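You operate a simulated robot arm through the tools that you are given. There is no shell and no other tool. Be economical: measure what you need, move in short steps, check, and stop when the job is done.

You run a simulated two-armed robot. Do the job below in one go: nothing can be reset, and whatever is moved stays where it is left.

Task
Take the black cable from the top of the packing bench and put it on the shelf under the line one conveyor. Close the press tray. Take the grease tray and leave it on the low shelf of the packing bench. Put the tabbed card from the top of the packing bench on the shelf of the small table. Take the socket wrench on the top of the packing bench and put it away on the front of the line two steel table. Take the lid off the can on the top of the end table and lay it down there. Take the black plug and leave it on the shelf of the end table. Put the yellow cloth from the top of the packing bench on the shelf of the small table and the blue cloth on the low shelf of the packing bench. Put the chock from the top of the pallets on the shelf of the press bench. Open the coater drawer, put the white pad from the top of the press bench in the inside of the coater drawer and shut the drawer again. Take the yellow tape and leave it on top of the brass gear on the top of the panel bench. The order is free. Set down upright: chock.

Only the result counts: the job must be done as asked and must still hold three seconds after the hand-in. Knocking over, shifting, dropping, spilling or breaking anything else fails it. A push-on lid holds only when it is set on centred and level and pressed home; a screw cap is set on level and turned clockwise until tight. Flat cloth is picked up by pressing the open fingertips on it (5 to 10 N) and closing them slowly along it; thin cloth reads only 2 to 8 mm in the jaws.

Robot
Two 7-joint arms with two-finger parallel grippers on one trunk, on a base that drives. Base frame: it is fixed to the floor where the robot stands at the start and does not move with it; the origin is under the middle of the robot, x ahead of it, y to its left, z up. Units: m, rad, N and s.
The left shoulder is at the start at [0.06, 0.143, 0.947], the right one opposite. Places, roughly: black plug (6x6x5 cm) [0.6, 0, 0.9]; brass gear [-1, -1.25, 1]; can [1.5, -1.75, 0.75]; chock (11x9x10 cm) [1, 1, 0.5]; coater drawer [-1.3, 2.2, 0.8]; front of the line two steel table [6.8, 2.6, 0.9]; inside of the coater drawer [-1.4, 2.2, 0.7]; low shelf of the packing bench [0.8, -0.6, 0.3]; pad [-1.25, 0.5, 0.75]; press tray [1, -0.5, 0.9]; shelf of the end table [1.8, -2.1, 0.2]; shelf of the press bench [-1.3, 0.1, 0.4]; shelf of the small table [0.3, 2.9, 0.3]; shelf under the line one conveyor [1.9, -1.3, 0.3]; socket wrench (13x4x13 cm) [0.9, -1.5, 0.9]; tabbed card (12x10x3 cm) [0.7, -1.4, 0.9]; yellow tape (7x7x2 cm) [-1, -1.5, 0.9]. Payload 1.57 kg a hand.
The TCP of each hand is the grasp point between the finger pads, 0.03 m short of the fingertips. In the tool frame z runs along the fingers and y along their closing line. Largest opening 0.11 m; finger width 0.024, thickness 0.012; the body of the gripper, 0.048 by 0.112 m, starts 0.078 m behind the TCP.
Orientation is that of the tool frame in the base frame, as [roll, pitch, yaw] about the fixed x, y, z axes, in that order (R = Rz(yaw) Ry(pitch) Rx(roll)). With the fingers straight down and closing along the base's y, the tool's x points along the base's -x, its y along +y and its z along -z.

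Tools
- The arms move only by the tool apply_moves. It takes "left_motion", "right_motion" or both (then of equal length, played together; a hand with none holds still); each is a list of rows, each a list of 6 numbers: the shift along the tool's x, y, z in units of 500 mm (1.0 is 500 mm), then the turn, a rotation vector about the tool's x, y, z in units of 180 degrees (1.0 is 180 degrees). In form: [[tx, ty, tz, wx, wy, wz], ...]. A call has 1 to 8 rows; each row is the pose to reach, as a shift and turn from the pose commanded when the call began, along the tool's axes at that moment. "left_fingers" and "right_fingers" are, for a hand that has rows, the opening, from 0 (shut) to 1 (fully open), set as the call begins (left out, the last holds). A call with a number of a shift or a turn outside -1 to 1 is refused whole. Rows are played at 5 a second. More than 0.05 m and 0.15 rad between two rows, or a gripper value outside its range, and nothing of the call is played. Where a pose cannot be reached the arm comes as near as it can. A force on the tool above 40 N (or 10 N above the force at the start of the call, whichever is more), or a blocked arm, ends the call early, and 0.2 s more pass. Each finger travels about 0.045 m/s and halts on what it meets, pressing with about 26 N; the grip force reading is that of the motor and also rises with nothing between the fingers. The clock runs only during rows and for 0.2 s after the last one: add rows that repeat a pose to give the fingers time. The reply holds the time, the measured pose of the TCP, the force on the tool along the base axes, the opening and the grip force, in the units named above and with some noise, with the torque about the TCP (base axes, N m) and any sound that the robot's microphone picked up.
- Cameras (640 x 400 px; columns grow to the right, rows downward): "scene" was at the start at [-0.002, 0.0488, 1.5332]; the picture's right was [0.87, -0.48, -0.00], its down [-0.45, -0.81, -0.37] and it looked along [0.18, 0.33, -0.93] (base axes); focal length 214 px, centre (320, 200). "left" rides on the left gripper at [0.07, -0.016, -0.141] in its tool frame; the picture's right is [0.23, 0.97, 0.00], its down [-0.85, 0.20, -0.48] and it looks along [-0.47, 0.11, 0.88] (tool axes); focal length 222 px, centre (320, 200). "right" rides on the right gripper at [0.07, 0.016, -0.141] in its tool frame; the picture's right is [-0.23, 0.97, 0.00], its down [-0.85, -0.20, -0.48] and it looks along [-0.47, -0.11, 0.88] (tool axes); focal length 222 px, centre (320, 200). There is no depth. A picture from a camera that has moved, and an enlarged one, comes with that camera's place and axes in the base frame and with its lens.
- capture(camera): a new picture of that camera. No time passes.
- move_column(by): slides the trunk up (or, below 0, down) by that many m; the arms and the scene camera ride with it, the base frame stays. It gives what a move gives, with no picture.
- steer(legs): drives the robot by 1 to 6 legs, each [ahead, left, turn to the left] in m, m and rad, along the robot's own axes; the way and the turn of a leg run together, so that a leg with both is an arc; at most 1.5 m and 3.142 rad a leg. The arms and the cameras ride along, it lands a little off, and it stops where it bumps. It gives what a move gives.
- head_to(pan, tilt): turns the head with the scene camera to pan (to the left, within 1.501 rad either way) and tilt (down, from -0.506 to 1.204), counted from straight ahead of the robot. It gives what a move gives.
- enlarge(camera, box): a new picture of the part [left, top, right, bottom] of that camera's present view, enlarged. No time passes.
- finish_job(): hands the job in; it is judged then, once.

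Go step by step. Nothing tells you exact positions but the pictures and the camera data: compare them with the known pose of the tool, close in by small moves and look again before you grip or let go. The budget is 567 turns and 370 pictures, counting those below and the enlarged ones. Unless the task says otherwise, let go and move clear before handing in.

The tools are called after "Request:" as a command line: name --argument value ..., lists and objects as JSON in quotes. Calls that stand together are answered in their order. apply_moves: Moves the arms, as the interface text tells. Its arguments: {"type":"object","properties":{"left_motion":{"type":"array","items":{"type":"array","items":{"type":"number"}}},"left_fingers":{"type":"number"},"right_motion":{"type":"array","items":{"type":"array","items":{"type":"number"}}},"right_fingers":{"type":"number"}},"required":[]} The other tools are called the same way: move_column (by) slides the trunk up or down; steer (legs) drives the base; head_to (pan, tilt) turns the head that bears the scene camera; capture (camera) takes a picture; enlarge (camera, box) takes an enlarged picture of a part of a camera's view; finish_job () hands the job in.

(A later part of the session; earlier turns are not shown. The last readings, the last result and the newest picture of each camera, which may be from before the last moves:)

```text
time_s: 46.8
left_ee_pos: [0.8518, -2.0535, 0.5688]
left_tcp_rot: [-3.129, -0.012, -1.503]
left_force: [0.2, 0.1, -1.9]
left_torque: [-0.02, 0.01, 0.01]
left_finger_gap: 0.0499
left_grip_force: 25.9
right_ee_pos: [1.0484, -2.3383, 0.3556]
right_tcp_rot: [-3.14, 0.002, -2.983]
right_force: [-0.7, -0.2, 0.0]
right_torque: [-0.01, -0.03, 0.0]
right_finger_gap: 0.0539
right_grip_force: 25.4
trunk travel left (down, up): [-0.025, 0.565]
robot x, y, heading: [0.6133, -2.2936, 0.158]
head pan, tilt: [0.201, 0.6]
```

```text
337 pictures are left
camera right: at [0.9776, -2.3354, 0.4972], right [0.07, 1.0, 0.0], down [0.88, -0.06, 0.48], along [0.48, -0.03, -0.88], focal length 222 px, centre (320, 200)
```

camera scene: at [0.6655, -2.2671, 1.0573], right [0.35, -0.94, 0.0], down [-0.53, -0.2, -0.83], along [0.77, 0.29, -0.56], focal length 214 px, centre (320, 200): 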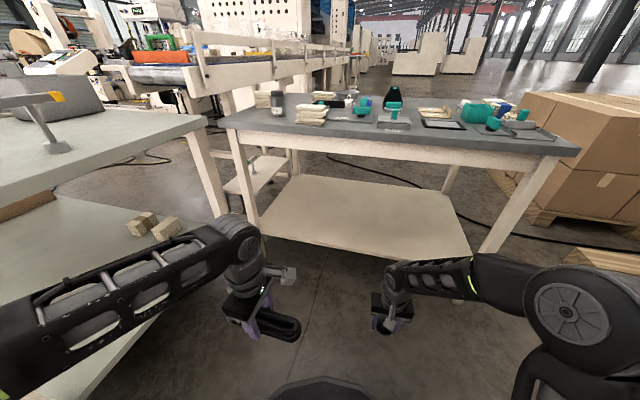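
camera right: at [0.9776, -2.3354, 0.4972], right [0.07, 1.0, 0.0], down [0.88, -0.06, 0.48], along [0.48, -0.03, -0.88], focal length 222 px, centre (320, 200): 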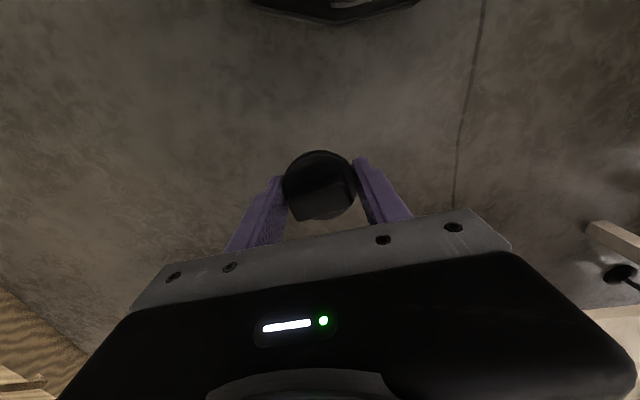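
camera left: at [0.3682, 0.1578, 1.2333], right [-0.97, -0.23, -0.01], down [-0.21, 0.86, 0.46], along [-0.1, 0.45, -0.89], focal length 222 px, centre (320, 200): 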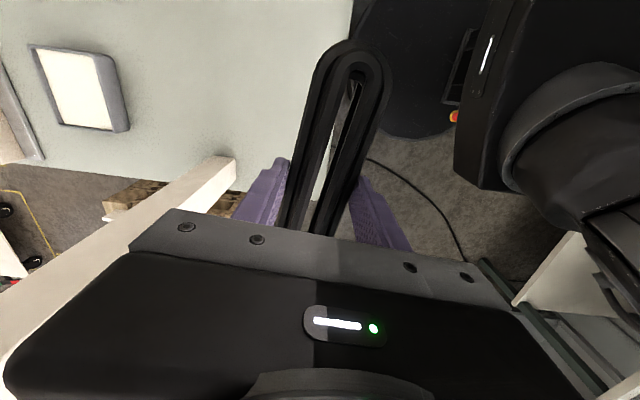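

Shelf z about 0.2, edge near x=1.5 here. I tilt the plug hand forward so the wrist stays low and drive closer.

Request:
apply_moves --right_motion '[[0, 0, 0, 0, -0.045, 0], [0, 0, 0, 0, -0.09, 0], [0, 0, 0, 0, -0.135, 0], [0, 0, 0, 0, -0.18, 0], [0, 0, 0, 0, -0.22, 0]]'

Request:
steer --legs '[[0.3, -0.08, 0]]'

Request:
capture --camera "scene"

Request:
capture --camera "right"

```text
time_s: 48.0
left_ee_pos: [0.8513, -2.0534, 0.5708]
left_tcp_rot: [-3.13, -0.017, -1.501]
left_force: [0.3, -0.2, -2.0]
left_torque: [0.04, 0.02, -0.05]
left_finger_gap: 0.0494
left_grip_force: 26.6
right_ee_pos: [1.0723, -2.3274, 0.3535]
right_tcp_rot: [-3.141, 0.691, -2.982]
right_force: [-0.7, -0.3, 0.0]
right_torque: [-0.03, -0.03, 0.01]
right_finger_gap: 0.0539
right_grip_force: 25.6
right hand out of reach, approached as far as the arm can: row 4, 5
trunk travel left (down, up): [-0.025, 0.565]
robot x, y, heading: [0.613, -2.295, 0.161]
head pan, tilt: [0.201, 0.6]
```

```text
time_s: 50.1
left_ee_pos: [1.1695, -2.0852, 0.5691]
left_tcp_rot: [-3.129, -0.016, -1.511]
left_force: [0.3, 0.4, -2.3]
left_torque: [0.02, -0.01, 0.04]
left_finger_gap: 0.0497
left_grip_force: 25.6
right_ee_pos: [1.3886, -2.3608, 0.3532]
right_tcp_rot: [-3.14, 0.69, -2.993]
right_force: [0.0, -0.1, -1.0]
right_torque: [0.01, -0.01, -0.04]
right_finger_gap: 0.0537
right_grip_force: 25.9
trunk travel left (down, up): [-0.025, 0.565]
robot x, y, heading: [0.9275, -2.3187, 0.147]
head pan, tilt: [0.201, 0.6]
```

```text
336 pictures are left
camera scene: at [0.9815, -2.2962, 1.0572], right [0.34, -0.94, 0.0], down [-0.53, -0.19, -0.83], along [0.78, 0.28, -0.56], focal length 214 px, centre (320, 200)
```

scene: 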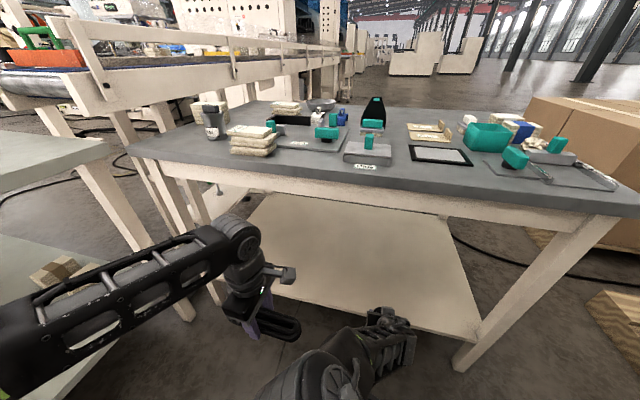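

```text
335 pictures are left
camera right: at [1.2437, -2.3663, 0.4173], right [0.03, 0.99, 0.14], down [0.38, -0.14, 0.91], along [0.92, 0.03, -0.38], focal length 222 px, centre (320, 200)
```

right: 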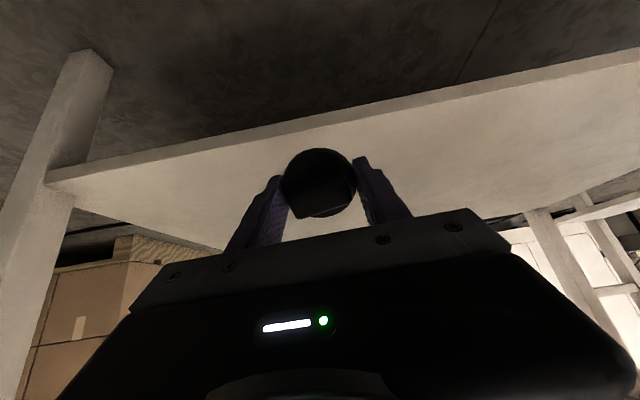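

The hand pose works: shelf edge near x 1.5. I drive a bit further and then reach in.

Request:
steer --legs '[[0.12, 0, 0]]'

Request:
apply_moves --right_motion '[[-0.07, 0, 0.06, 0, 0, 0], [-0.13, 0, 0.12, 0, 0, 0], [-0.17, 0, 0.15, 0, 0, 0]]'

Request:
capture --camera "right"

Request:
capture --camera "scene"

```text
time_s: 51.3
left_ee_pos: [1.2908, -2.0678, 0.5693]
left_tcp_rot: [-3.129, -0.016, -1.513]
left_force: [0.9, 0.0, -2.0]
left_torque: [0.03, 0.01, 0.01]
left_finger_gap: 0.0495
left_grip_force: 25.9
right_ee_pos: [1.5078, -2.3435, 0.3529]
right_tcp_rot: [-3.142, 0.69, -2.993]
right_force: [0.8, 0.2, 0.1]
right_torque: [-0.01, 0.03, 0.0]
right_finger_gap: 0.0538
right_grip_force: 26.1
trunk travel left (down, up): [-0.025, 0.565]
robot x, y, heading: [1.0437, -2.3036, 0.143]
head pan, tilt: [0.201, 0.6]
```

```text
time_s: 52.1
left_ee_pos: [1.2902, -2.0669, 0.5711]
left_tcp_rot: [-3.13, -0.016, -1.514]
left_force: [-0.3, 0.9, -1.7]
left_torque: [0.02, -0.02, 0.03]
left_finger_gap: 0.0496
left_grip_force: 26.2
right_ee_pos: [1.6209, -2.3283, 0.3478]
right_tcp_rot: [-3.139, 0.69, -2.993]
right_force: [0.4, -0.1, -0.7]
right_torque: [0.0, -0.02, -0.03]
right_finger_gap: 0.054
right_grip_force: 26.4
trunk travel left (down, up): [-0.025, 0.565]
robot x, y, heading: [1.0465, -2.3052, 0.145]
head pan, tilt: [0.201, 0.6]
```

```text
334 pictures are left
camera right: at [1.4769, -2.3351, 0.4132], right [0.03, 0.99, 0.14], down [0.38, -0.14, 0.91], along [0.92, 0.03, -0.38], focal length 222 px, centre (320, 200)
```

right: 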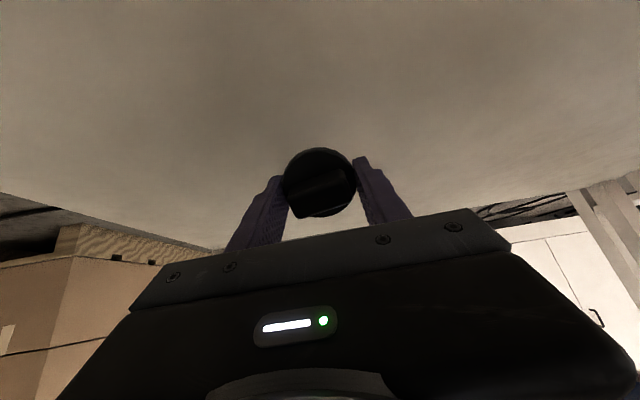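

```text
333 pictures are left
camera scene: at [1.101, -2.2784, 1.0572], right [0.34, -0.94, 0.0], down [-0.53, -0.19, -0.83], along [0.78, 0.28, -0.56], focal length 214 px, centre (320, 200)
```

scene: 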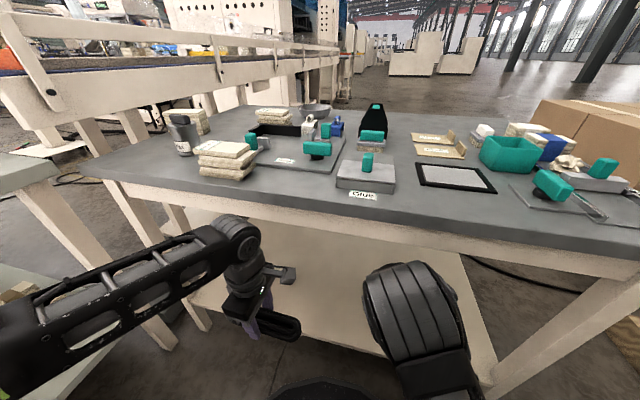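

Over the shelf now. I lower in small steps until contact.

Request:
apply_moves --right_motion '[[0.038, 0, 0.046, 0, 0, 0], [0.076, 0, 0.092, 0, 0, 0], [0.1, 0, 0.121, 0, 0, 0], [0.108, 0, 0.131, 0, 0, 0], [0.115, 0, 0.139, 0, 0, 0], [0.12, 0, 0.145, 0, 0, 0]]'

Request:
capture --camera "right"

```text
time_s: 53.0
left_ee_pos: [1.2893, -2.0683, 0.5697]
left_tcp_rot: [-3.13, -0.014, -1.513]
left_force: [-0.6, -0.1, -1.9]
left_torque: [0.02, 0.02, -0.02]
left_finger_gap: 0.0497
left_grip_force: 26.1
right_ee_pos: [1.6251, -2.3258, 0.2811]
right_tcp_rot: [3.136, 0.71, -2.996]
right_force: [-3.5, -0.2, 19.7]
right_torque: [-0.54, -0.18, -0.12]
right_finger_gap: 0.0539
right_grip_force: 26.1
trunk travel left (down, up): [-0.025, 0.565]
robot x, y, heading: [1.0489, -2.3059, 0.147]
head pan, tilt: [0.201, 0.6]
stopped in row 4 (right hand): the force on the tool passed its limit (the readings are from after the stop); the commanded pose is now the measured one
```

```text
332 pictures are left
camera right: at [1.4801, -2.3317, 0.3423], right [0.03, 0.99, 0.15], down [0.36, -0.15, 0.92], along [0.93, 0.03, -0.36], focal length 222 px, centre (320, 200)
```

right: 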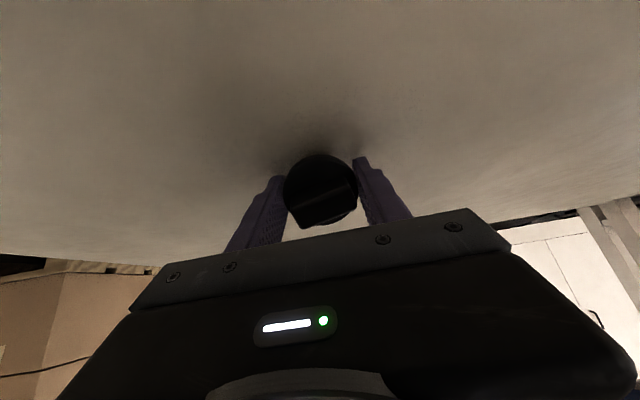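

Contact; shelf surface is about z=0.235. I straighten the plug somewhat and release it gently.

Request:
apply_moves --right_motion '[[0, 0, 0, 0, 0.035, 0], [0, 0, 0, 0, 0.07, 0], [0, 0, 0, 0, 0.07, 0]]'

Request:
apply_moves --right_motion '[[0, 0, 0, 0, 0, 0], [0, 0, 0, 0, 0, 0], [0, 0, 0, 0, 0, 0], [0, 0, 0, 0, 0, 0]]' --right_fingers 0.75

Request:
capture --camera "right"

```text
time_s: 53.8
left_ee_pos: [1.2895, -2.0672, 0.5706]
left_tcp_rot: [-3.127, -0.016, -1.513]
left_force: [0.1, 0.0, -1.3]
left_torque: [0.02, 0.0, -0.02]
left_finger_gap: 0.0494
left_grip_force: 26.1
right_ee_pos: [1.6278, -2.3238, 0.2823]
right_tcp_rot: [3.135, 0.495, -2.993]
right_force: [12.1, -2.6, 37.5]
right_torque: [-1.1, -0.68, 0.51]
right_finger_gap: 0.0538
right_grip_force: 26.0
trunk travel left (down, up): [-0.025, 0.565]
robot x, y, heading: [1.0495, -2.3048, 0.145]
head pan, tilt: [0.201, 0.6]
```

```text
time_s: 54.8
left_ee_pos: [1.2875, -2.0667, 0.569]
left_tcp_rot: [-3.128, -0.016, -1.511]
left_force: [0.4, -0.9, -1.8]
left_torque: [0.0, 0.01, -0.02]
left_finger_gap: 0.0496
left_grip_force: 26.2
right_ee_pos: [1.6274, -2.3203, 0.2824]
right_tcp_rot: [3.131, 0.498, -2.991]
right_force: [-2.5, 23.9, 36.5]
right_torque: [-0.37, -0.27, 0.36]
right_finger_gap: 0.061
right_grip_force: 0.1
trunk travel left (down, up): [-0.025, 0.565]
robot x, y, heading: [1.0505, -2.3037, 0.146]
head pan, tilt: [0.201, 0.6]
```

```text
331 pictures are left
camera right: at [1.4975, -2.326, 0.3732], right [0.05, 0.99, 0.12], down [0.55, -0.12, 0.83], along [0.83, 0.02, -0.55], focal length 222 px, centre (320, 200)
```

right: 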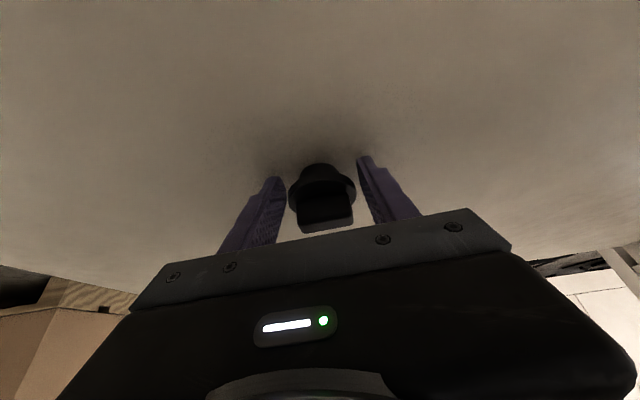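

The plug stands between the fingers. I raise a little to unload, open, and back out.

Request:
apply_moves --right_motion '[[-0.01, 0, -0.018, 0, 0, 0], [-0.01, 0, -0.018, 0, 0, 0], [-0.01, 0, -0.018, 0, 0, 0], [-0.01, 0, -0.018, 0, 0, 0], [-0.01, 0, -0.018, 0, 0, 0]]' --right_fingers 1

Request:
capture --camera "right"

```text
time_s: 56.0
left_ee_pos: [1.29, -2.0684, 0.5692]
left_tcp_rot: [-3.13, -0.015, -1.514]
left_force: [-0.7, -1.1, -2.4]
left_torque: [0.01, 0.03, 0.0]
left_finger_gap: 0.0497
left_grip_force: 26.3
right_ee_pos: [1.6231, -2.3258, 0.2874]
right_tcp_rot: [3.139, 0.483, -2.995]
right_force: [0.7, -0.8, 0.2]
right_torque: [0.01, 0.0, -0.04]
right_finger_gap: 0.11
right_grip_force: 0.0
trunk travel left (down, up): [-0.025, 0.565]
robot x, y, heading: [1.0463, -2.3048, 0.142]
head pan, tilt: [0.201, 0.6]
```

```text
330 pictures are left
camera right: at [1.4965, -2.3291, 0.3807], right [0.06, 0.99, 0.11], down [0.56, -0.12, 0.82], along [0.83, 0.02, -0.56], focal length 222 px, centre (320, 200)
```

right: 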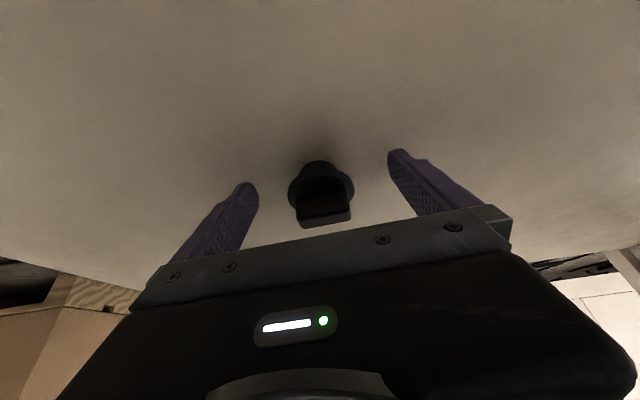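

Plug is standing on the shelf. I withdraw the hand and drive back.

Request:
apply_moves --right_motion '[[0, 0, -0.08, 0, 0, 0], [0, 0, -0.16, 0, 0, 0], [0.06, 0, -0.2, 0, 0, 0], [0.14, 0, -0.2, 0, 0, 0]]'

Request:
steer --legs '[[-0.35, 0, 0]]'

Request:
head_to --pan 0.3 --tilt 0.5

Request:
capture --camera "scene"

```text
time_s: 57.0
left_ee_pos: [1.2905, -2.0685, 0.5693]
left_tcp_rot: [-3.128, -0.015, -1.515]
left_force: [-0.3, 0.5, -1.9]
left_torque: [0.02, 0.04, 0.0]
left_finger_gap: 0.0495
left_grip_force: 26.0
right_ee_pos: [1.5161, -2.3403, 0.3428]
right_tcp_rot: [3.139, 0.483, -2.993]
right_force: [0.2, -0.4, -0.7]
right_torque: [0.02, 0.0, 0.02]
right_finger_gap: 0.1099
right_grip_force: 0.1
trunk travel left (down, up): [-0.025, 0.565]
robot x, y, heading: [1.0475, -2.3028, 0.148]
head pan, tilt: [0.201, 0.6]
```

```text
time_s: 59.2
left_ee_pos: [0.9501, -2.1184, 0.5694]
left_tcp_rot: [-3.129, -0.016, -1.522]
left_force: [-0.4, 0.0, -2.0]
left_torque: [0.04, 0.0, -0.02]
left_finger_gap: 0.0495
left_grip_force: 26.3
right_ee_pos: [1.1742, -2.3937, 0.3446]
right_tcp_rot: [3.138, 0.483, -3.003]
right_force: [-0.6, 0.3, -0.7]
right_torque: [0.05, -0.02, 0.03]
right_finger_gap: 0.11
right_grip_force: 0.1
trunk travel left (down, up): [-0.025, 0.565]
robot x, y, heading: [0.7022, -2.3524, 0.138]
head pan, tilt: [0.201, 0.6]
```

```text
time_s: 59.9
left_ee_pos: [0.9493, -2.1183, 0.5699]
left_tcp_rot: [-3.129, -0.014, -1.521]
left_force: [0.5, -0.2, -2.5]
left_torque: [0.01, -0.02, 0.01]
left_finger_gap: 0.0495
left_grip_force: 26.1
right_ee_pos: [1.1736, -2.3943, 0.343]
right_tcp_rot: [3.139, 0.485, -3.004]
right_force: [-0.3, 1.2, -0.4]
right_torque: [0.01, 0.0, 0.01]
right_finger_gap: 0.11
right_grip_force: 0.0
trunk travel left (down, up): [-0.025, 0.565]
robot x, y, heading: [0.706, -2.351, 0.14]
head pan, tilt: [0.3, 0.499]
```

```text
329 pictures are left
camera scene: at [0.758, -2.3189, 1.0663], right [0.42, -0.91, 0.0], down [-0.43, -0.2, -0.88], along [0.79, 0.37, -0.48], focal length 214 px, centre (320, 200)
```

scene: 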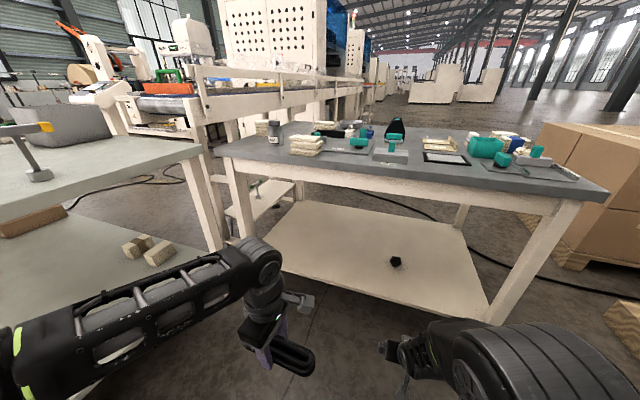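

Plug done. Next the wax can: I raise the trunk, straighten the right hand, and approach with a left turn.

Request:
move_column --by 0.4

Request:
move_column --by 0.1

Request:
apply_moves --right_motion '[[0, 0, -0.05, 0, 0.04, 0], [0, 0, -0.1, 0, 0.08, 0], [0, 0, -0.15, 0, 0.12, 0], [0, 0, -0.2, 0, 0.154, 0], [0, 0, -0.25, 0, 0.154, 0]]'

Request:
capture --camera "scene"

```text
time_s: 63.7
left_ee_pos: [0.9502, -2.1177, 0.9689]
left_tcp_rot: [-3.128, -0.015, -1.518]
left_force: [1.0, 0.0, -1.6]
left_torque: [0.01, 0.0, 0.0]
left_finger_gap: 0.0497
left_grip_force: 26.0
right_ee_pos: [1.1733, -2.3942, 0.7432]
right_tcp_rot: [3.137, 0.484, -3.006]
right_force: [0.8, 0.2, -0.9]
right_torque: [0.03, 0.01, 0.02]
right_finger_gap: 0.1102
right_grip_force: 0.0
trunk travel left (down, up): [-0.425, 0.165]
robot x, y, heading: [0.7044, -2.3504, 0.133]
head pan, tilt: [0.3, 0.499]
```

```text
time_s: 65.0
left_ee_pos: [0.9502, -2.1183, 1.07]
left_tcp_rot: [-3.13, -0.016, -1.52]
left_force: [0.6, -0.6, -2.0]
left_torque: [0.0, 0.01, 0.0]
left_finger_gap: 0.0496
left_grip_force: 26.2
right_ee_pos: [1.1749, -2.394, 0.8451]
right_tcp_rot: [3.138, 0.484, -3.003]
right_force: [-0.6, 0.4, 0.3]
right_torque: [0.0, -0.01, 0.02]
right_finger_gap: 0.1101
right_grip_force: 0.1
trunk travel left (down, up): [-0.525, 0.065]
robot x, y, heading: [0.7034, -2.3561, 0.138]
head pan, tilt: [0.3, 0.499]
```

```text
time_s: 66.2
left_ee_pos: [0.9492, -2.1186, 1.0705]
left_tcp_rot: [-3.129, -0.014, -1.521]
left_force: [0.6, -0.3, -2.9]
left_torque: [0.0, -0.01, 0.0]
left_finger_gap: 0.0498
left_grip_force: 26.3
right_ee_pos: [1.1171, -2.4031, 0.9562]
right_tcp_rot: [3.139, 0.001, -3.003]
right_force: [-0.1, -0.1, 0.8]
right_torque: [-0.02, -0.07, 0.0]
right_finger_gap: 0.1101
right_grip_force: 0.0
trunk travel left (down, up): [-0.525, 0.065]
robot x, y, heading: [0.7065, -2.3546, 0.13]
head pan, tilt: [0.3, 0.499]
```

```text
328 pictures are left
camera scene: at [0.7574, -2.3194, 1.5663], right [0.42, -0.91, 0.0], down [-0.43, -0.2, -0.88], along [0.8, 0.37, -0.48], focal length 214 px, centre (320, 200)
```

scene: 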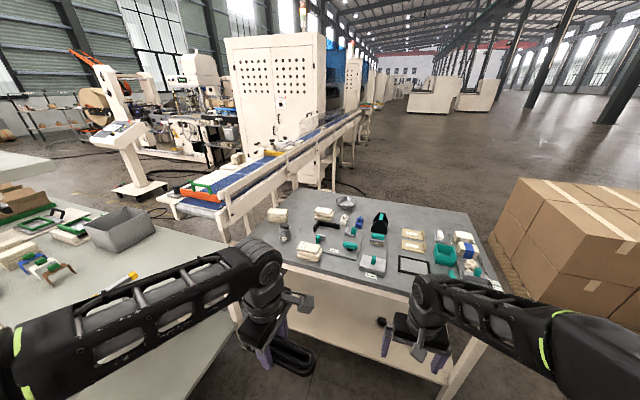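

I turn left in place and drive so the can comes in front of the right hand.

Request:
apply_moves --right_motion '[[0, 0, -0.06, 0, 0, 0], [0, 0, -0.12, 0, 0, 0]]'

Request:
steer --legs '[[0, 0, 0.72], [0.42, -0.07, 0]]'

Request:
capture --camera "right"

Request:
capture --camera "scene"

```text
time_s: 66.8
left_ee_pos: [0.9508, -2.1188, 1.0703]
left_tcp_rot: [-3.13, -0.014, -1.521]
left_force: [0.4, 0.9, -2.4]
left_torque: [0.0, -0.02, 0.01]
left_finger_gap: 0.0493
left_grip_force: 26.0
right_ee_pos: [1.1173, -2.4022, 1.0148]
right_tcp_rot: [3.137, 0.001, -3.002]
right_force: [0.2, 0.7, 0.3]
right_torque: [0.01, 0.03, -0.02]
right_finger_gap: 0.11
right_grip_force: 0.1
trunk travel left (down, up): [-0.525, 0.065]
robot x, y, heading: [0.7026, -2.352, 0.135]
head pan, tilt: [0.3, 0.499]
```

```text
time_s: 71.4
left_ee_pos: [1.0634, -1.7383, 1.0691]
left_tcp_rot: [-3.13, -0.015, -0.799]
left_force: [1.0, -0.5, -2.6]
left_torque: [-0.03, 0.06, 0.02]
left_finger_gap: 0.0497
left_grip_force: 25.9
right_ee_pos: [1.3773, -1.8395, 1.0148]
right_tcp_rot: [3.138, 0.001, -2.282]
right_force: [-0.2, -0.4, -0.5]
right_torque: [0.01, 0.0, 0.01]
right_finger_gap: 0.11
right_grip_force: 0.0
trunk travel left (down, up): [-0.525, 0.065]
robot x, y, heading: [1.0334, -2.0768, 0.858]
head pan, tilt: [0.3, 0.499]
```

```text
327 pictures are left
camera right: at [1.3198, -1.8836, 1.156], right [-0.59, 0.81, 0.0], down [0.71, 0.52, 0.48], along [0.38, 0.28, -0.88], focal length 222 px, centre (320, 200)
```

right: 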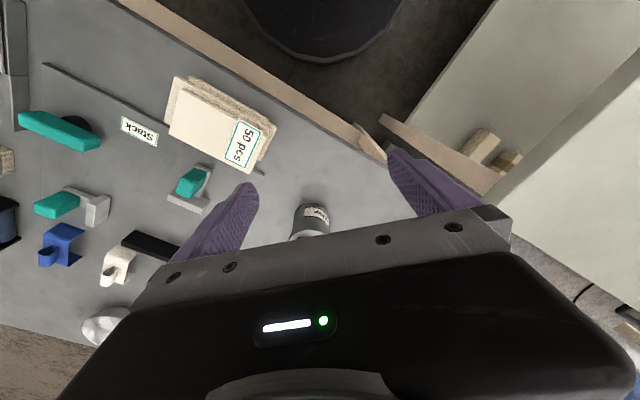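

```text
326 pictures are left
camera scene: at [1.0511, -2.0155, 1.5663], right [0.92, -0.4, 0.0], down [-0.19, -0.44, -0.88], along [0.35, 0.8, -0.48], focal length 214 px, centre (320, 200)
```

scene: 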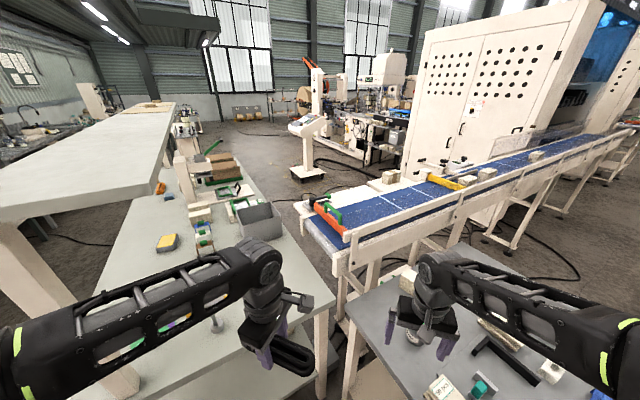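

The can is near (1.52, -1.75). I bring the right hand over it.

Request:
apply_moves --right_motion '[[-0.08, -0.025, -0.02, 0, 0, 0], [-0.16, -0.05, -0.03, 0, 0, 0], [-0.24, -0.08, -0.03, 0, 0, 0], [-0.3, -0.1, -0.03, 0, 0, 0], [-0.3, -0.1, -0.03, 0, 0, 0]]'

Request:
capture --camera "right"

Request:
head_to --pan -0.2 --tilt 0.8

Request:
capture --camera "scene"

```text
time_s: 72.6
left_ee_pos: [1.062, -1.7386, 1.0699]
left_tcp_rot: [-3.13, -0.015, -0.8]
left_force: [0.5, -0.6, -1.3]
left_torque: [0.01, 0.01, 0.02]
left_finger_gap: 0.0495
left_grip_force: 25.3
right_ee_pos: [1.5114, -1.7586, 1.0281]
right_tcp_rot: [3.137, 0.002, -2.282]
right_force: [0.0, -0.2, 0.7]
right_torque: [-0.02, -0.01, -0.02]
right_finger_gap: 0.1101
right_grip_force: 0.0
trunk travel left (down, up): [-0.525, 0.065]
robot x, y, heading: [1.031, -2.0746, 0.857]
head pan, tilt: [0.3, 0.499]
```

```text
325 pictures are left
camera right: at [1.4564, -1.8024, 1.1704], right [-0.59, 0.81, 0.0], down [0.71, 0.52, 0.48], along [0.38, 0.28, -0.88], focal length 222 px, centre (320, 200)
```

right: 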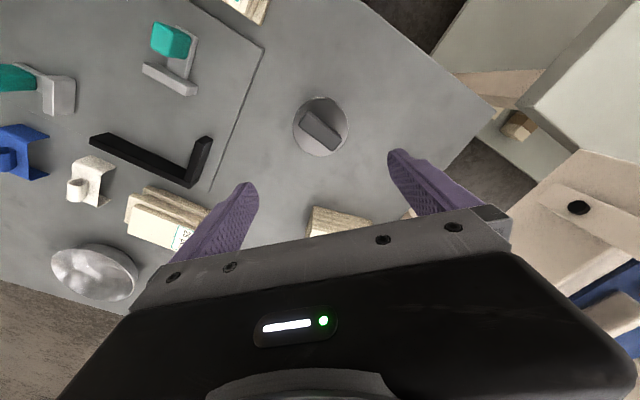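

```text
time_s: 73.5
left_ee_pos: [1.0625, -1.7395, 1.0688]
left_tcp_rot: [-3.128, -0.014, -0.799]
left_force: [-0.2, 0.3, -1.2]
left_torque: [-0.04, 0.02, -0.03]
left_finger_gap: 0.0498
left_grip_force: 25.8
right_ee_pos: [1.5115, -1.7591, 1.0298]
right_tcp_rot: [3.137, 0.002, -2.281]
right_force: [0.4, -0.1, -0.1]
right_torque: [0.0, -0.01, -0.01]
right_finger_gap: 0.1098
right_grip_force: 0.0
trunk travel left (down, up): [-0.525, 0.065]
robot x, y, heading: [1.0315, -2.0756, 0.859]
head pan, tilt: [-0.201, 0.799]
```

```text
324 pictures are left
camera scene: at [1.0778, -2.0501, 1.5404], right [0.61, -0.79, 0.0], down [-0.57, -0.44, -0.7], along [0.55, 0.43, -0.72], focal length 214 px, centre (320, 200)
```

scene: 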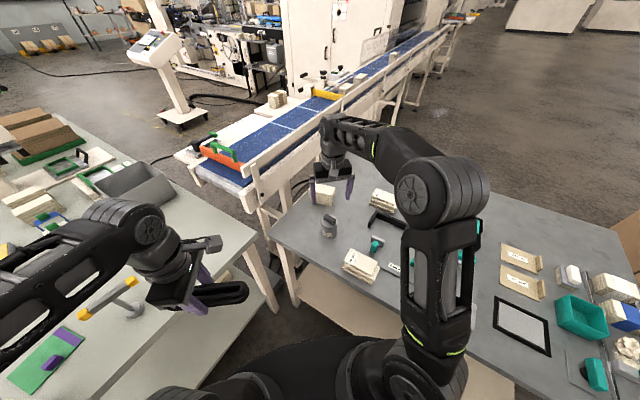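

I zoom in on the can from both cameras.

Request:
enlarge --camera "scene" --box '[260, 160, 400, 300]'

Request:
enlarge --camera "right" --box '[240, 60, 400, 200]'

```text
2.86 times, centred on (330, 230) of scene
camera zoom: at [1.0778, -2.0501, 1.5404], right [0.61, -0.79, 0.0], down [-0.57, -0.44, -0.7], along [0.55, 0.43, -0.72], focal length 613 px, centre (291, 114)
```

zoom: 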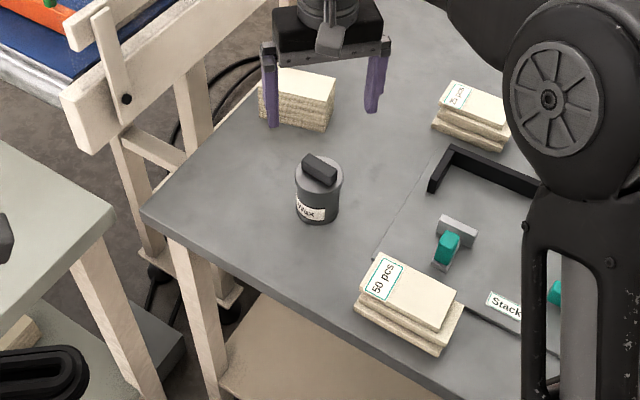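

```text
2.86 times, centred on (320, 130) of right
camera zoom: at [1.4563, -1.8024, 1.1703], right [-0.59, 0.81, 0.0], down [0.71, 0.52, 0.48], along [0.38, 0.28, -0.88], focal length 635 px, centre (320, 400)
```

zoom: 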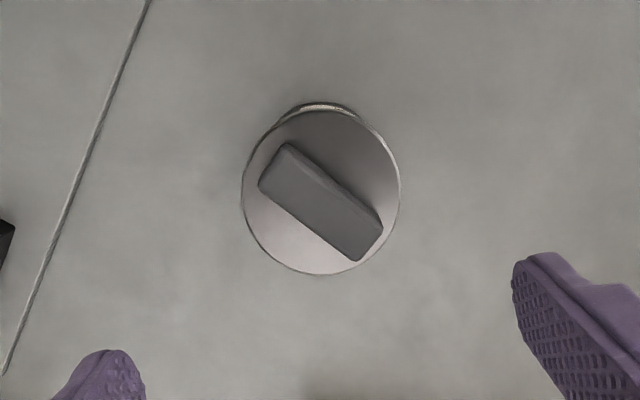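

Lid top is at (1.491, -1.774, 0.92) with the bar along y. I rotate the right hand so it closes across the bar, over the lid.

Request:
apply_moves --right_motion '[[0.01, 0.01, 0.01, 0, 0, -0.045], [0.03, 0.015, 0.02, 0, 0, -0.09], [0.04, 0.02, 0.03, 0, 0, -0.135], [0.049, 0.01, 0.04, 0, 0, -0.18], [0.049, 0.01, 0.05, 0, 0, -0.226], [0.049, 0.01, 0.05, 0, 0, -0.226]]'

Request:
capture --camera "right"

```text
time_s: 74.9
left_ee_pos: [1.0616, -1.7387, 1.07]
left_tcp_rot: [-3.131, -0.014, -0.8]
left_force: [-0.2, -0.4, -0.9]
left_torque: [0.05, 0.02, 0.03]
left_finger_gap: 0.0497
left_grip_force: 26.3
right_ee_pos: [1.4946, -1.7742, 1.0049]
right_tcp_rot: [3.14, 0.003, -1.57]
right_force: [-0.1, 0.3, 0.1]
right_torque: [-0.01, 0.02, 0.0]
right_finger_gap: 0.1101
right_grip_force: 0.0
trunk travel left (down, up): [-0.525, 0.065]
robot x, y, heading: [1.031, -2.0757, 0.86]
head pan, tilt: [-0.201, 0.799]
```

```text
321 pictures are left
camera right: at [1.4781, -1.8459, 1.1462], right [-0.97, 0.23, 0.0], down [0.2, 0.85, 0.48], along [0.11, 0.47, -0.88], focal length 222 px, centre (320, 200)
```

right: 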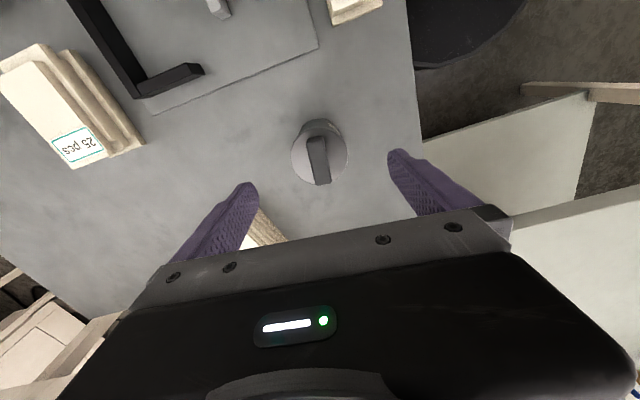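

Well aligned. I lower onto the bar.

Request:
apply_moves --right_motion '[[0.008, 0, 0.05, 0, 0, 0], [0.008, 0, 0.09, 0, 0, 0], [0.008, 0, 0.1, 0, 0, 0], [0.008, 0, 0.1, 0, 0, 0]]'

Request:
enlarge --camera "scene" --box '[260, 160, 400, 260]'

Request:
capture --camera "right"

```text
time_s: 75.9
left_ee_pos: [1.0629, -1.7397, 1.0701]
left_tcp_rot: [-3.129, -0.014, -0.797]
left_force: [0.6, -0.2, -2.3]
left_torque: [0.04, 0.0, -0.01]
left_finger_gap: 0.0497
left_grip_force: 26.2
right_ee_pos: [1.4912, -1.7786, 0.9551]
right_tcp_rot: [3.141, 0.001, -1.571]
right_force: [0.9, -0.1, -0.9]
right_torque: [0.0, -0.02, -0.01]
right_finger_gap: 0.1099
right_grip_force: 0.1
trunk travel left (down, up): [-0.525, 0.065]
robot x, y, heading: [1.0367, -2.0791, 0.858]
head pan, tilt: [-0.201, 0.799]
```

```text
4.00 times, centred on (330, 210) of scene
camera zoom: at [1.0778, -2.0501, 1.5404], right [0.61, -0.79, 0.0], down [-0.57, -0.44, -0.7], along [0.55, 0.43, -0.72], focal length 858 px, centre (280, 160)
```

zoom: 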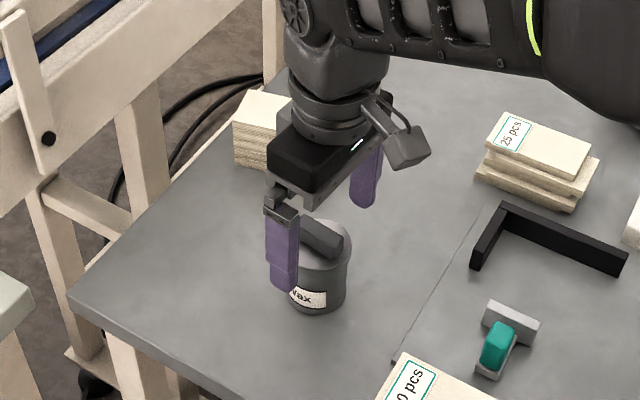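

```text
319 pictures are left
camera right: at [1.4762, -1.851, 1.0964], right [-0.97, 0.23, 0.0], down [0.2, 0.85, 0.48], along [0.11, 0.47, -0.88], focal length 222 px, centre (320, 200)
```

right: 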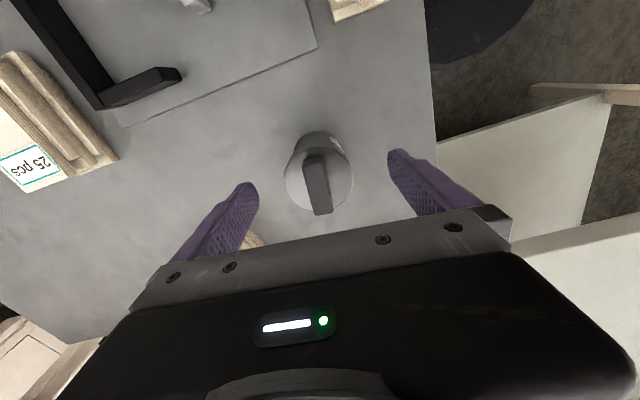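

Heights agree. I close on the bar.

Request:
apply_moves --right_motion '[[0, 0, 0, 0, 0, 0], [0, 0, 0, 0, 0, 0], [0, 0, 0, 0, 0, 0], [0, 0, 0, 0, 0, 0], [0, 0, 0, 0, 0, 0], [0, 0, 0, 0, 0, 0], [0, 0, 0, 0, 0, 0]]' --right_fingers 0

Request:
capture --camera "right"

```text
time_s: 77.5
left_ee_pos: [1.0623, -1.7388, 1.0686]
left_tcp_rot: [-3.13, -0.015, -0.798]
left_force: [0.1, 0.2, -1.6]
left_torque: [0.03, 0.03, 0.01]
left_finger_gap: 0.0497
left_grip_force: 25.7
right_ee_pos: [1.4919, -1.7798, 0.9556]
right_tcp_rot: [3.139, 0.002, -1.571]
right_force: [0.6, -0.2, -1.5]
right_torque: [-0.01, 0.01, -0.02]
right_finger_gap: 0.0169
right_grip_force: 25.2
trunk travel left (down, up): [-0.525, 0.065]
robot x, y, heading: [1.0281, -2.0748, 0.86]
head pan, tilt: [-0.201, 0.799]
```

```text
318 pictures are left
camera right: at [1.4763, -1.851, 1.0964], right [-0.97, 0.23, 0.0], down [0.2, 0.85, 0.48], along [0.11, 0.47, -0.88], focal length 222 px, centre (320, 200)
```

right: 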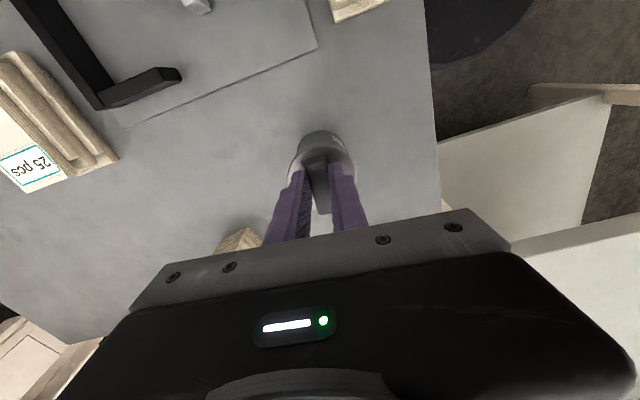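

Bar held. I pull up gently and watch the force.

Request:
apply_moves --right_motion '[[0, 0, -0.006, 0, 0, 0], [0, 0, -0.012, 0, 0, 0], [0, 0, -0.012, 0, 0, 0]]'

Request:
enlarge --camera "scene" --box '[260, 160, 400, 260]'

```text
time_s: 78.3
left_ee_pos: [1.0627, -1.7391, 1.0685]
left_tcp_rot: [-3.129, -0.014, -0.8]
left_force: [-0.3, 0.1, -2.6]
left_torque: [0.01, 0.0, 0.0]
left_finger_gap: 0.0497
left_grip_force: 26.1
right_ee_pos: [1.4923, -1.7787, 0.9608]
right_tcp_rot: [3.137, 0.0, -1.572]
right_force: [0.1, 0.1, -3.0]
right_torque: [0.01, -0.02, -0.03]
right_finger_gap: 0.0167
right_grip_force: 26.3
trunk travel left (down, up): [-0.525, 0.065]
robot x, y, heading: [1.0313, -2.0752, 0.859]
head pan, tilt: [-0.201, 0.799]
```

```text
4.00 times, centred on (330, 210) of scene
camera zoom: at [1.078, -2.0501, 1.5403], right [0.61, -0.79, 0.0], down [-0.57, -0.44, -0.7], along [0.55, 0.43, -0.72], focal length 858 px, centre (280, 160)
```

zoom: 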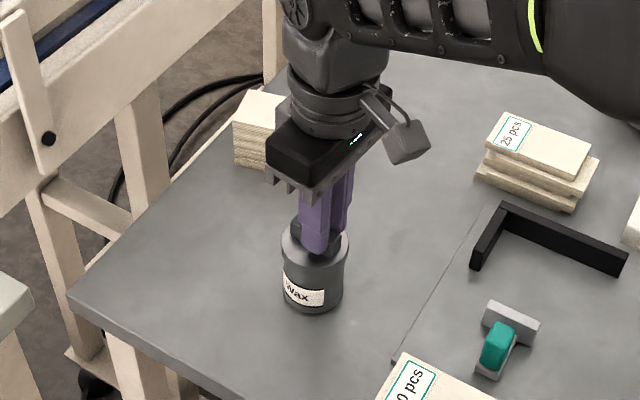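

It reads -3 N; I check whether the whole can comes up by raising 15 mm more.

Request:
apply_moves --right_motion '[[0, 0, -0.02, 0, 0, 0], [0, 0, -0.03, 0, 0, 0], [0, 0, -0.03, 0, 0, 0]]'

Request:
enlarge --camera "scene" --box '[260, 160, 400, 260]'

```text
time_s: 79.1
left_ee_pos: [1.0622, -1.7388, 1.0702]
left_tcp_rot: [-3.129, -0.014, -0.799]
left_force: [0.6, 0.6, -2.2]
left_torque: [0.0, -0.01, -0.01]
left_finger_gap: 0.0496
left_grip_force: 26.7
right_ee_pos: [1.4909, -1.7783, 0.9762]
right_tcp_rot: [3.14, 0.001, -1.571]
right_force: [-0.5, -1.0, -1.3]
right_torque: [-0.03, 0.03, 0.01]
right_finger_gap: 0.0166
right_grip_force: 26.7
trunk travel left (down, up): [-0.525, 0.065]
robot x, y, heading: [1.0328, -2.0814, 0.862]
head pan, tilt: [-0.201, 0.799]
```

```text
4.00 times, centred on (330, 210) of scene
camera zoom: at [1.078, -2.0501, 1.5403], right [0.61, -0.79, 0.0], down [-0.57, -0.44, -0.7], along [0.55, 0.43, -0.72], focal length 858 px, centre (280, 160)
```

zoom: 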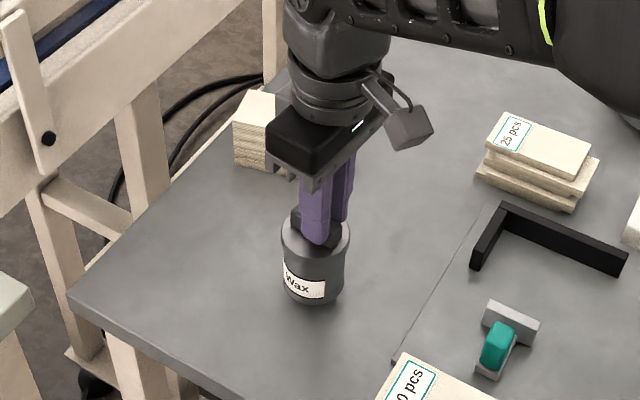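

The whole can rises, so it needs a second hand. I set it back down exactly and release; the lid comes later when both hands are free.

Request:
apply_moves --right_motion '[[0, 0, 0.02, 0, 0, 0], [0, 0, 0.034, 0, 0, 0], [0, 0, 0.04, 0, 0, 0], [0, 0, 0.042, 0, 0, 0]]'

Request:
apply_moves --right_motion '[[0, 0, 0, 0, 0, 0], [0, 0, 0, 0, 0, 0], [0, 0, 0, 0, 0, 0], [0, 0, 0, 0, 0, 0], [0, 0, 0, 0, 0, 0], [0, 0, 0, 0, 0, 0]]' --right_fingers 1

Request:
apply_moves --right_motion '[[0, 0, -0.06, 0, 0, 0], [0, 0, -0.15, 0, 0, 0], [0, 0, -0.2, 0, 0, 0]]'

Request:
capture --camera "right"

```text
time_s: 80.1
left_ee_pos: [1.0626, -1.7382, 1.0699]
left_tcp_rot: [-3.13, -0.015, -0.799]
left_force: [-0.5, 0.0, -1.7]
left_torque: [0.0, 0.04, 0.0]
left_finger_gap: 0.0496
left_grip_force: 25.6
right_ee_pos: [1.4939, -1.7785, 0.9554]
right_tcp_rot: [3.139, 0.003, -1.57]
right_force: [-1.4, 0.3, 0.0]
right_torque: [0.04, -0.07, 0.01]
right_finger_gap: 0.0167
right_grip_force: 25.9
trunk travel left (down, up): [-0.525, 0.065]
robot x, y, heading: [1.0356, -2.0775, 0.854]
head pan, tilt: [-0.201, 0.799]
```

```text
time_s: 81.5
left_ee_pos: [1.0638, -1.7395, 1.0688]
left_tcp_rot: [-3.13, -0.014, -0.799]
left_force: [0.1, 0.1, -2.9]
left_torque: [0.03, 0.01, 0.01]
left_finger_gap: 0.0496
left_grip_force: 26.0
right_ee_pos: [1.4921, -1.7787, 0.9554]
right_tcp_rot: [3.139, 0.002, -1.571]
right_force: [-0.2, 2.1, -0.7]
right_torque: [0.02, 0.04, 0.01]
right_finger_gap: 0.11
right_grip_force: 0.0
trunk travel left (down, up): [-0.525, 0.065]
robot x, y, heading: [1.0333, -2.0773, 0.863]
head pan, tilt: [-0.201, 0.799]
```

```text
time_s: 82.3
left_ee_pos: [1.0602, -1.7394, 1.0697]
left_tcp_rot: [-3.129, -0.015, -0.801]
left_force: [-0.5, -0.9, -2.7]
left_torque: [0.02, 0.0, 0.0]
left_finger_gap: 0.0497
left_grip_force: 26.4
right_ee_pos: [1.4915, -1.7777, 1.056]
right_tcp_rot: [3.139, 0.001, -1.57]
right_force: [0.7, 0.5, 0.0]
right_torque: [0.01, 0.01, 0.04]
right_finger_gap: 0.1101
right_grip_force: 0.0
trunk travel left (down, up): [-0.525, 0.065]
robot x, y, heading: [1.0345, -2.0806, 0.858]
head pan, tilt: [-0.201, 0.799]
```

```text
315 pictures are left
camera right: at [1.4766, -1.8491, 1.1964], right [-0.97, 0.23, 0.0], down [0.2, 0.85, 0.48], along [0.11, 0.47, -0.88], focal length 222 px, centre (320, 200)
```

right: 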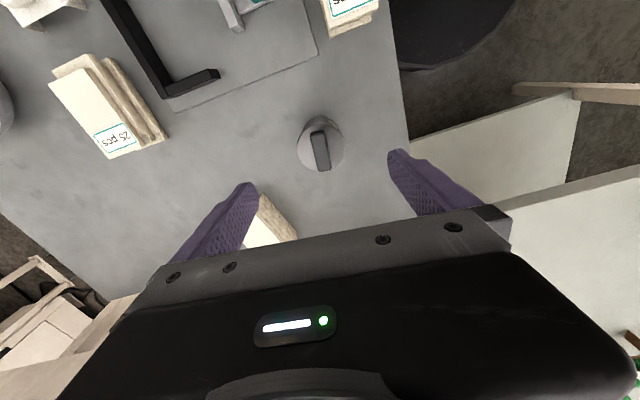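

The can stands as before. I retract the right hand and drive back to the bench front by the card.

Request:
apply_moves --right_motion '[[0.03, 0.03, 0, 0, 0, 0.04], [0.06, 0.06, 0, 0, 0, 0.08], [0.1, 0.09, 0, 0, 0, 0.12], [0.13, 0.11, 0, 0, 0, 0.16], [0.164, 0.14, 0, 0, 0, 0.2], [0.164, 0.14, 0, 0, 0, 0.226]]'

Request:
steer --legs '[[-0.45, 0.0, 0], [0, 0, -0.76], [-0.62, 0, 0], [0, 0.85, 0]]'

Request:
head_to --pan 0.0 --tilt 0.8

Request:
capture --camera "scene"

```text
time_s: 83.7
left_ee_pos: [1.0627, -1.7386, 1.0689]
left_tcp_rot: [-3.13, -0.015, -0.799]
left_force: [0.2, 0.1, -2.3]
left_torque: [0.01, 0.04, -0.02]
left_finger_gap: 0.0497
left_grip_force: 26.1
right_ee_pos: [1.423, -1.8598, 1.0547]
right_tcp_rot: [3.139, 0.0, -2.281]
right_force: [-0.8, -0.4, -0.5]
right_torque: [0.0, 0.0, -0.03]
right_finger_gap: 0.11
right_grip_force: 0.0
trunk travel left (down, up): [-0.525, 0.065]
robot x, y, heading: [1.033, -2.0765, 0.865]
head pan, tilt: [-0.201, 0.799]
```

```text
time_s: 95.7
left_ee_pos: [0.2389, -1.3965, 1.0693]
left_tcp_rot: [-3.13, -0.014, -1.497]
left_force: [-0.2, -0.5, -1.2]
left_torque: [0.02, -0.02, -0.01]
left_finger_gap: 0.0499
left_grip_force: 26.1
right_ee_pos: [0.4373, -1.7202, 1.0557]
right_tcp_rot: [3.139, -0.001, -2.978]
right_force: [-0.4, 0.4, 0.1]
right_torque: [-0.01, 0.04, -0.02]
right_finger_gap: 0.11
right_grip_force: 0.1
trunk travel left (down, up): [-0.525, 0.065]
robot x, y, heading: [-0.002, -1.6382, 0.163]
head pan, tilt: [-0.201, 0.799]
```

```text
time_s: 96.4
left_ee_pos: [0.239, -1.3966, 1.0696]
left_tcp_rot: [-3.128, -0.013, -1.497]
left_force: [0.2, 0.6, -2.5]
left_torque: [0.03, 0.0, 0.03]
left_finger_gap: 0.0494
left_grip_force: 25.7
right_ee_pos: [0.4374, -1.7206, 1.055]
right_tcp_rot: [3.138, -0.001, -2.977]
right_force: [0.0, 1.0, -0.2]
right_torque: [-0.01, -0.02, -0.01]
right_finger_gap: 0.1101
right_grip_force: 0.0
trunk travel left (down, up): [-0.525, 0.065]
robot x, y, heading: [0.0024, -1.6386, 0.16]
head pan, tilt: [0.0, 0.799]
```

```text
314 pictures are left
camera scene: at [0.0507, -1.6289, 1.5404], right [0.16, -0.99, 0.0], down [-0.71, -0.12, -0.7], along [0.69, 0.11, -0.72], focal length 214 px, centre (320, 200)
```

scene: 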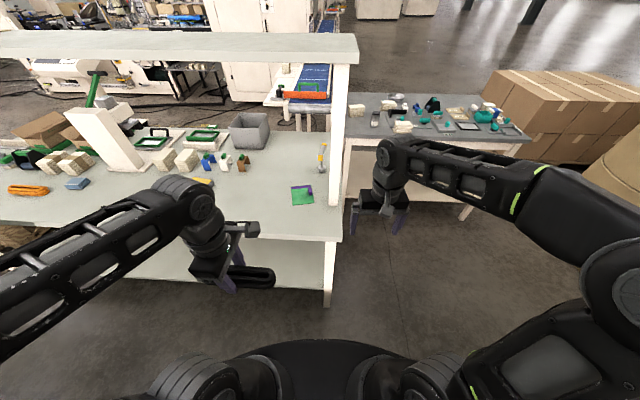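

The card is at about (0.71, -1.45). I drive so that it comes in front of the right hand.

Request:
steer --legs '[[0.1, 0.31, -0.06], [0.06, 0, 0]]'

Request:
capture --camera "right"

Request:
capture --camera "scene"

```text
time_s: 99.2
left_ee_pos: [0.3703, -1.0687, 1.0688]
left_tcp_rot: [-3.131, -0.013, -1.552]
left_force: [0.0, -0.5, -1.8]
left_torque: [0.02, 0.02, 0.0]
left_finger_gap: 0.0495
left_grip_force: 25.7
right_ee_pos: [0.55, -1.403, 1.0542]
right_tcp_rot: [3.136, -0.001, -3.032]
right_force: [0.3, -0.9, 0.8]
right_torque: [0.0, 0.05, -0.01]
right_finger_gap: 0.1101
right_grip_force: 0.0
trunk travel left (down, up): [-0.525, 0.065]
robot x, y, heading: [0.1162, -1.2935, 0.104]
head pan, tilt: [0.0, 0.799]
```

```text
313 pictures are left
camera right: at [0.4794, -1.3968, 1.196], right [0.12, 0.99, 0.0], down [0.87, -0.11, 0.48], along [0.47, -0.05, -0.88], focal length 222 px, centre (320, 200)
```

right: 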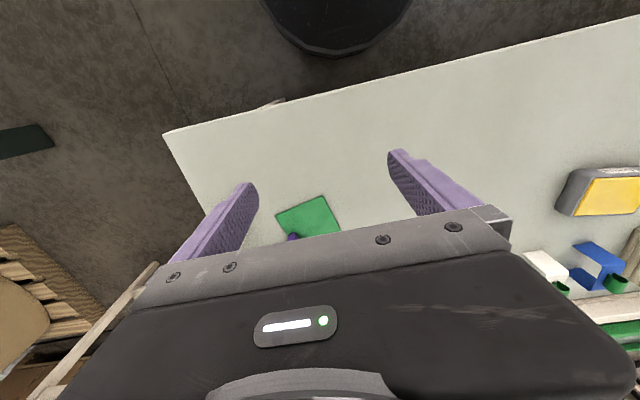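

```text
312 pictures are left
camera scene: at [0.1699, -1.2904, 1.5403], right [0.11, -0.99, 0.0], down [-0.71, -0.08, -0.7], along [0.69, 0.07, -0.72], focal length 214 px, centre (320, 200)
```

scene: 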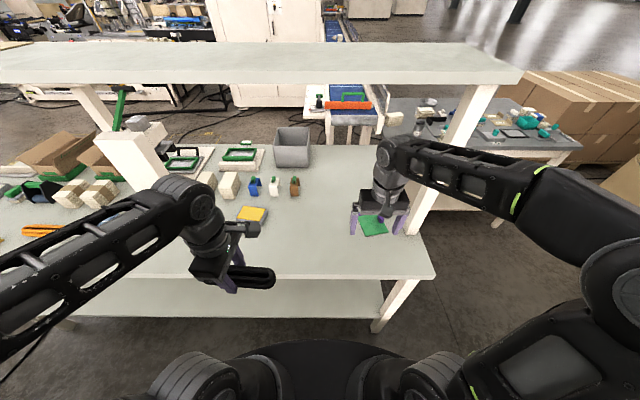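

I move the right hand over the card for a closer view.

Request:
apply_moves --right_motion '[[-0.08, -0.03, 0, 0, 0, 0], [-0.16, -0.06, 0, 0, 0, 0], [-0.24, -0.1, 0.02, 0, 0, 0], [-0.26, -0.11, 0.04, 0, 0, 0], [-0.26, -0.11, 0.04, 0, 0, 0]]'

Request:
capture --camera "right"

```text
time_s: 100.4
left_ee_pos: [0.3672, -1.0697, 1.0701]
left_tcp_rot: [-3.13, -0.015, -1.551]
left_force: [0.0, -0.1, -3.0]
left_torque: [0.01, -0.01, 0.0]
left_finger_gap: 0.0495
left_grip_force: 25.7
right_ee_pos: [0.683, -1.4436, 1.0353]
right_tcp_rot: [3.138, 0.002, -3.031]
right_force: [0.2, 0.8, 0.4]
right_torque: [0.0, 0.04, -0.01]
right_finger_gap: 0.1098
right_grip_force: 0.1
trunk travel left (down, up): [-0.525, 0.065]
robot x, y, heading: [0.1137, -1.294, 0.103]
head pan, tilt: [0.0, 0.799]
```

```text
311 pictures are left
camera right: at [0.6126, -1.4365, 1.1769], right [0.12, 0.99, 0.0], down [0.87, -0.11, 0.48], along [0.47, -0.05, -0.88], focal length 222 px, centre (320, 200)
```

right: 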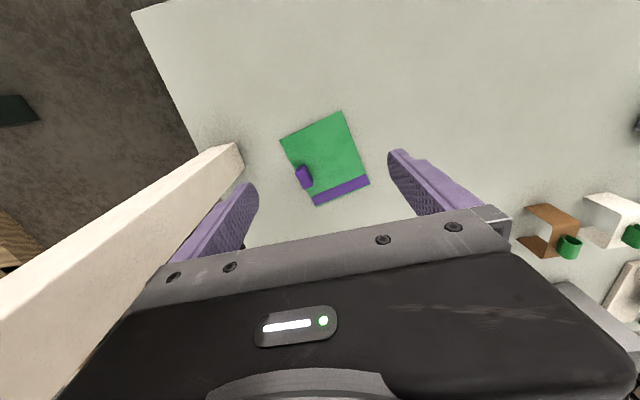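

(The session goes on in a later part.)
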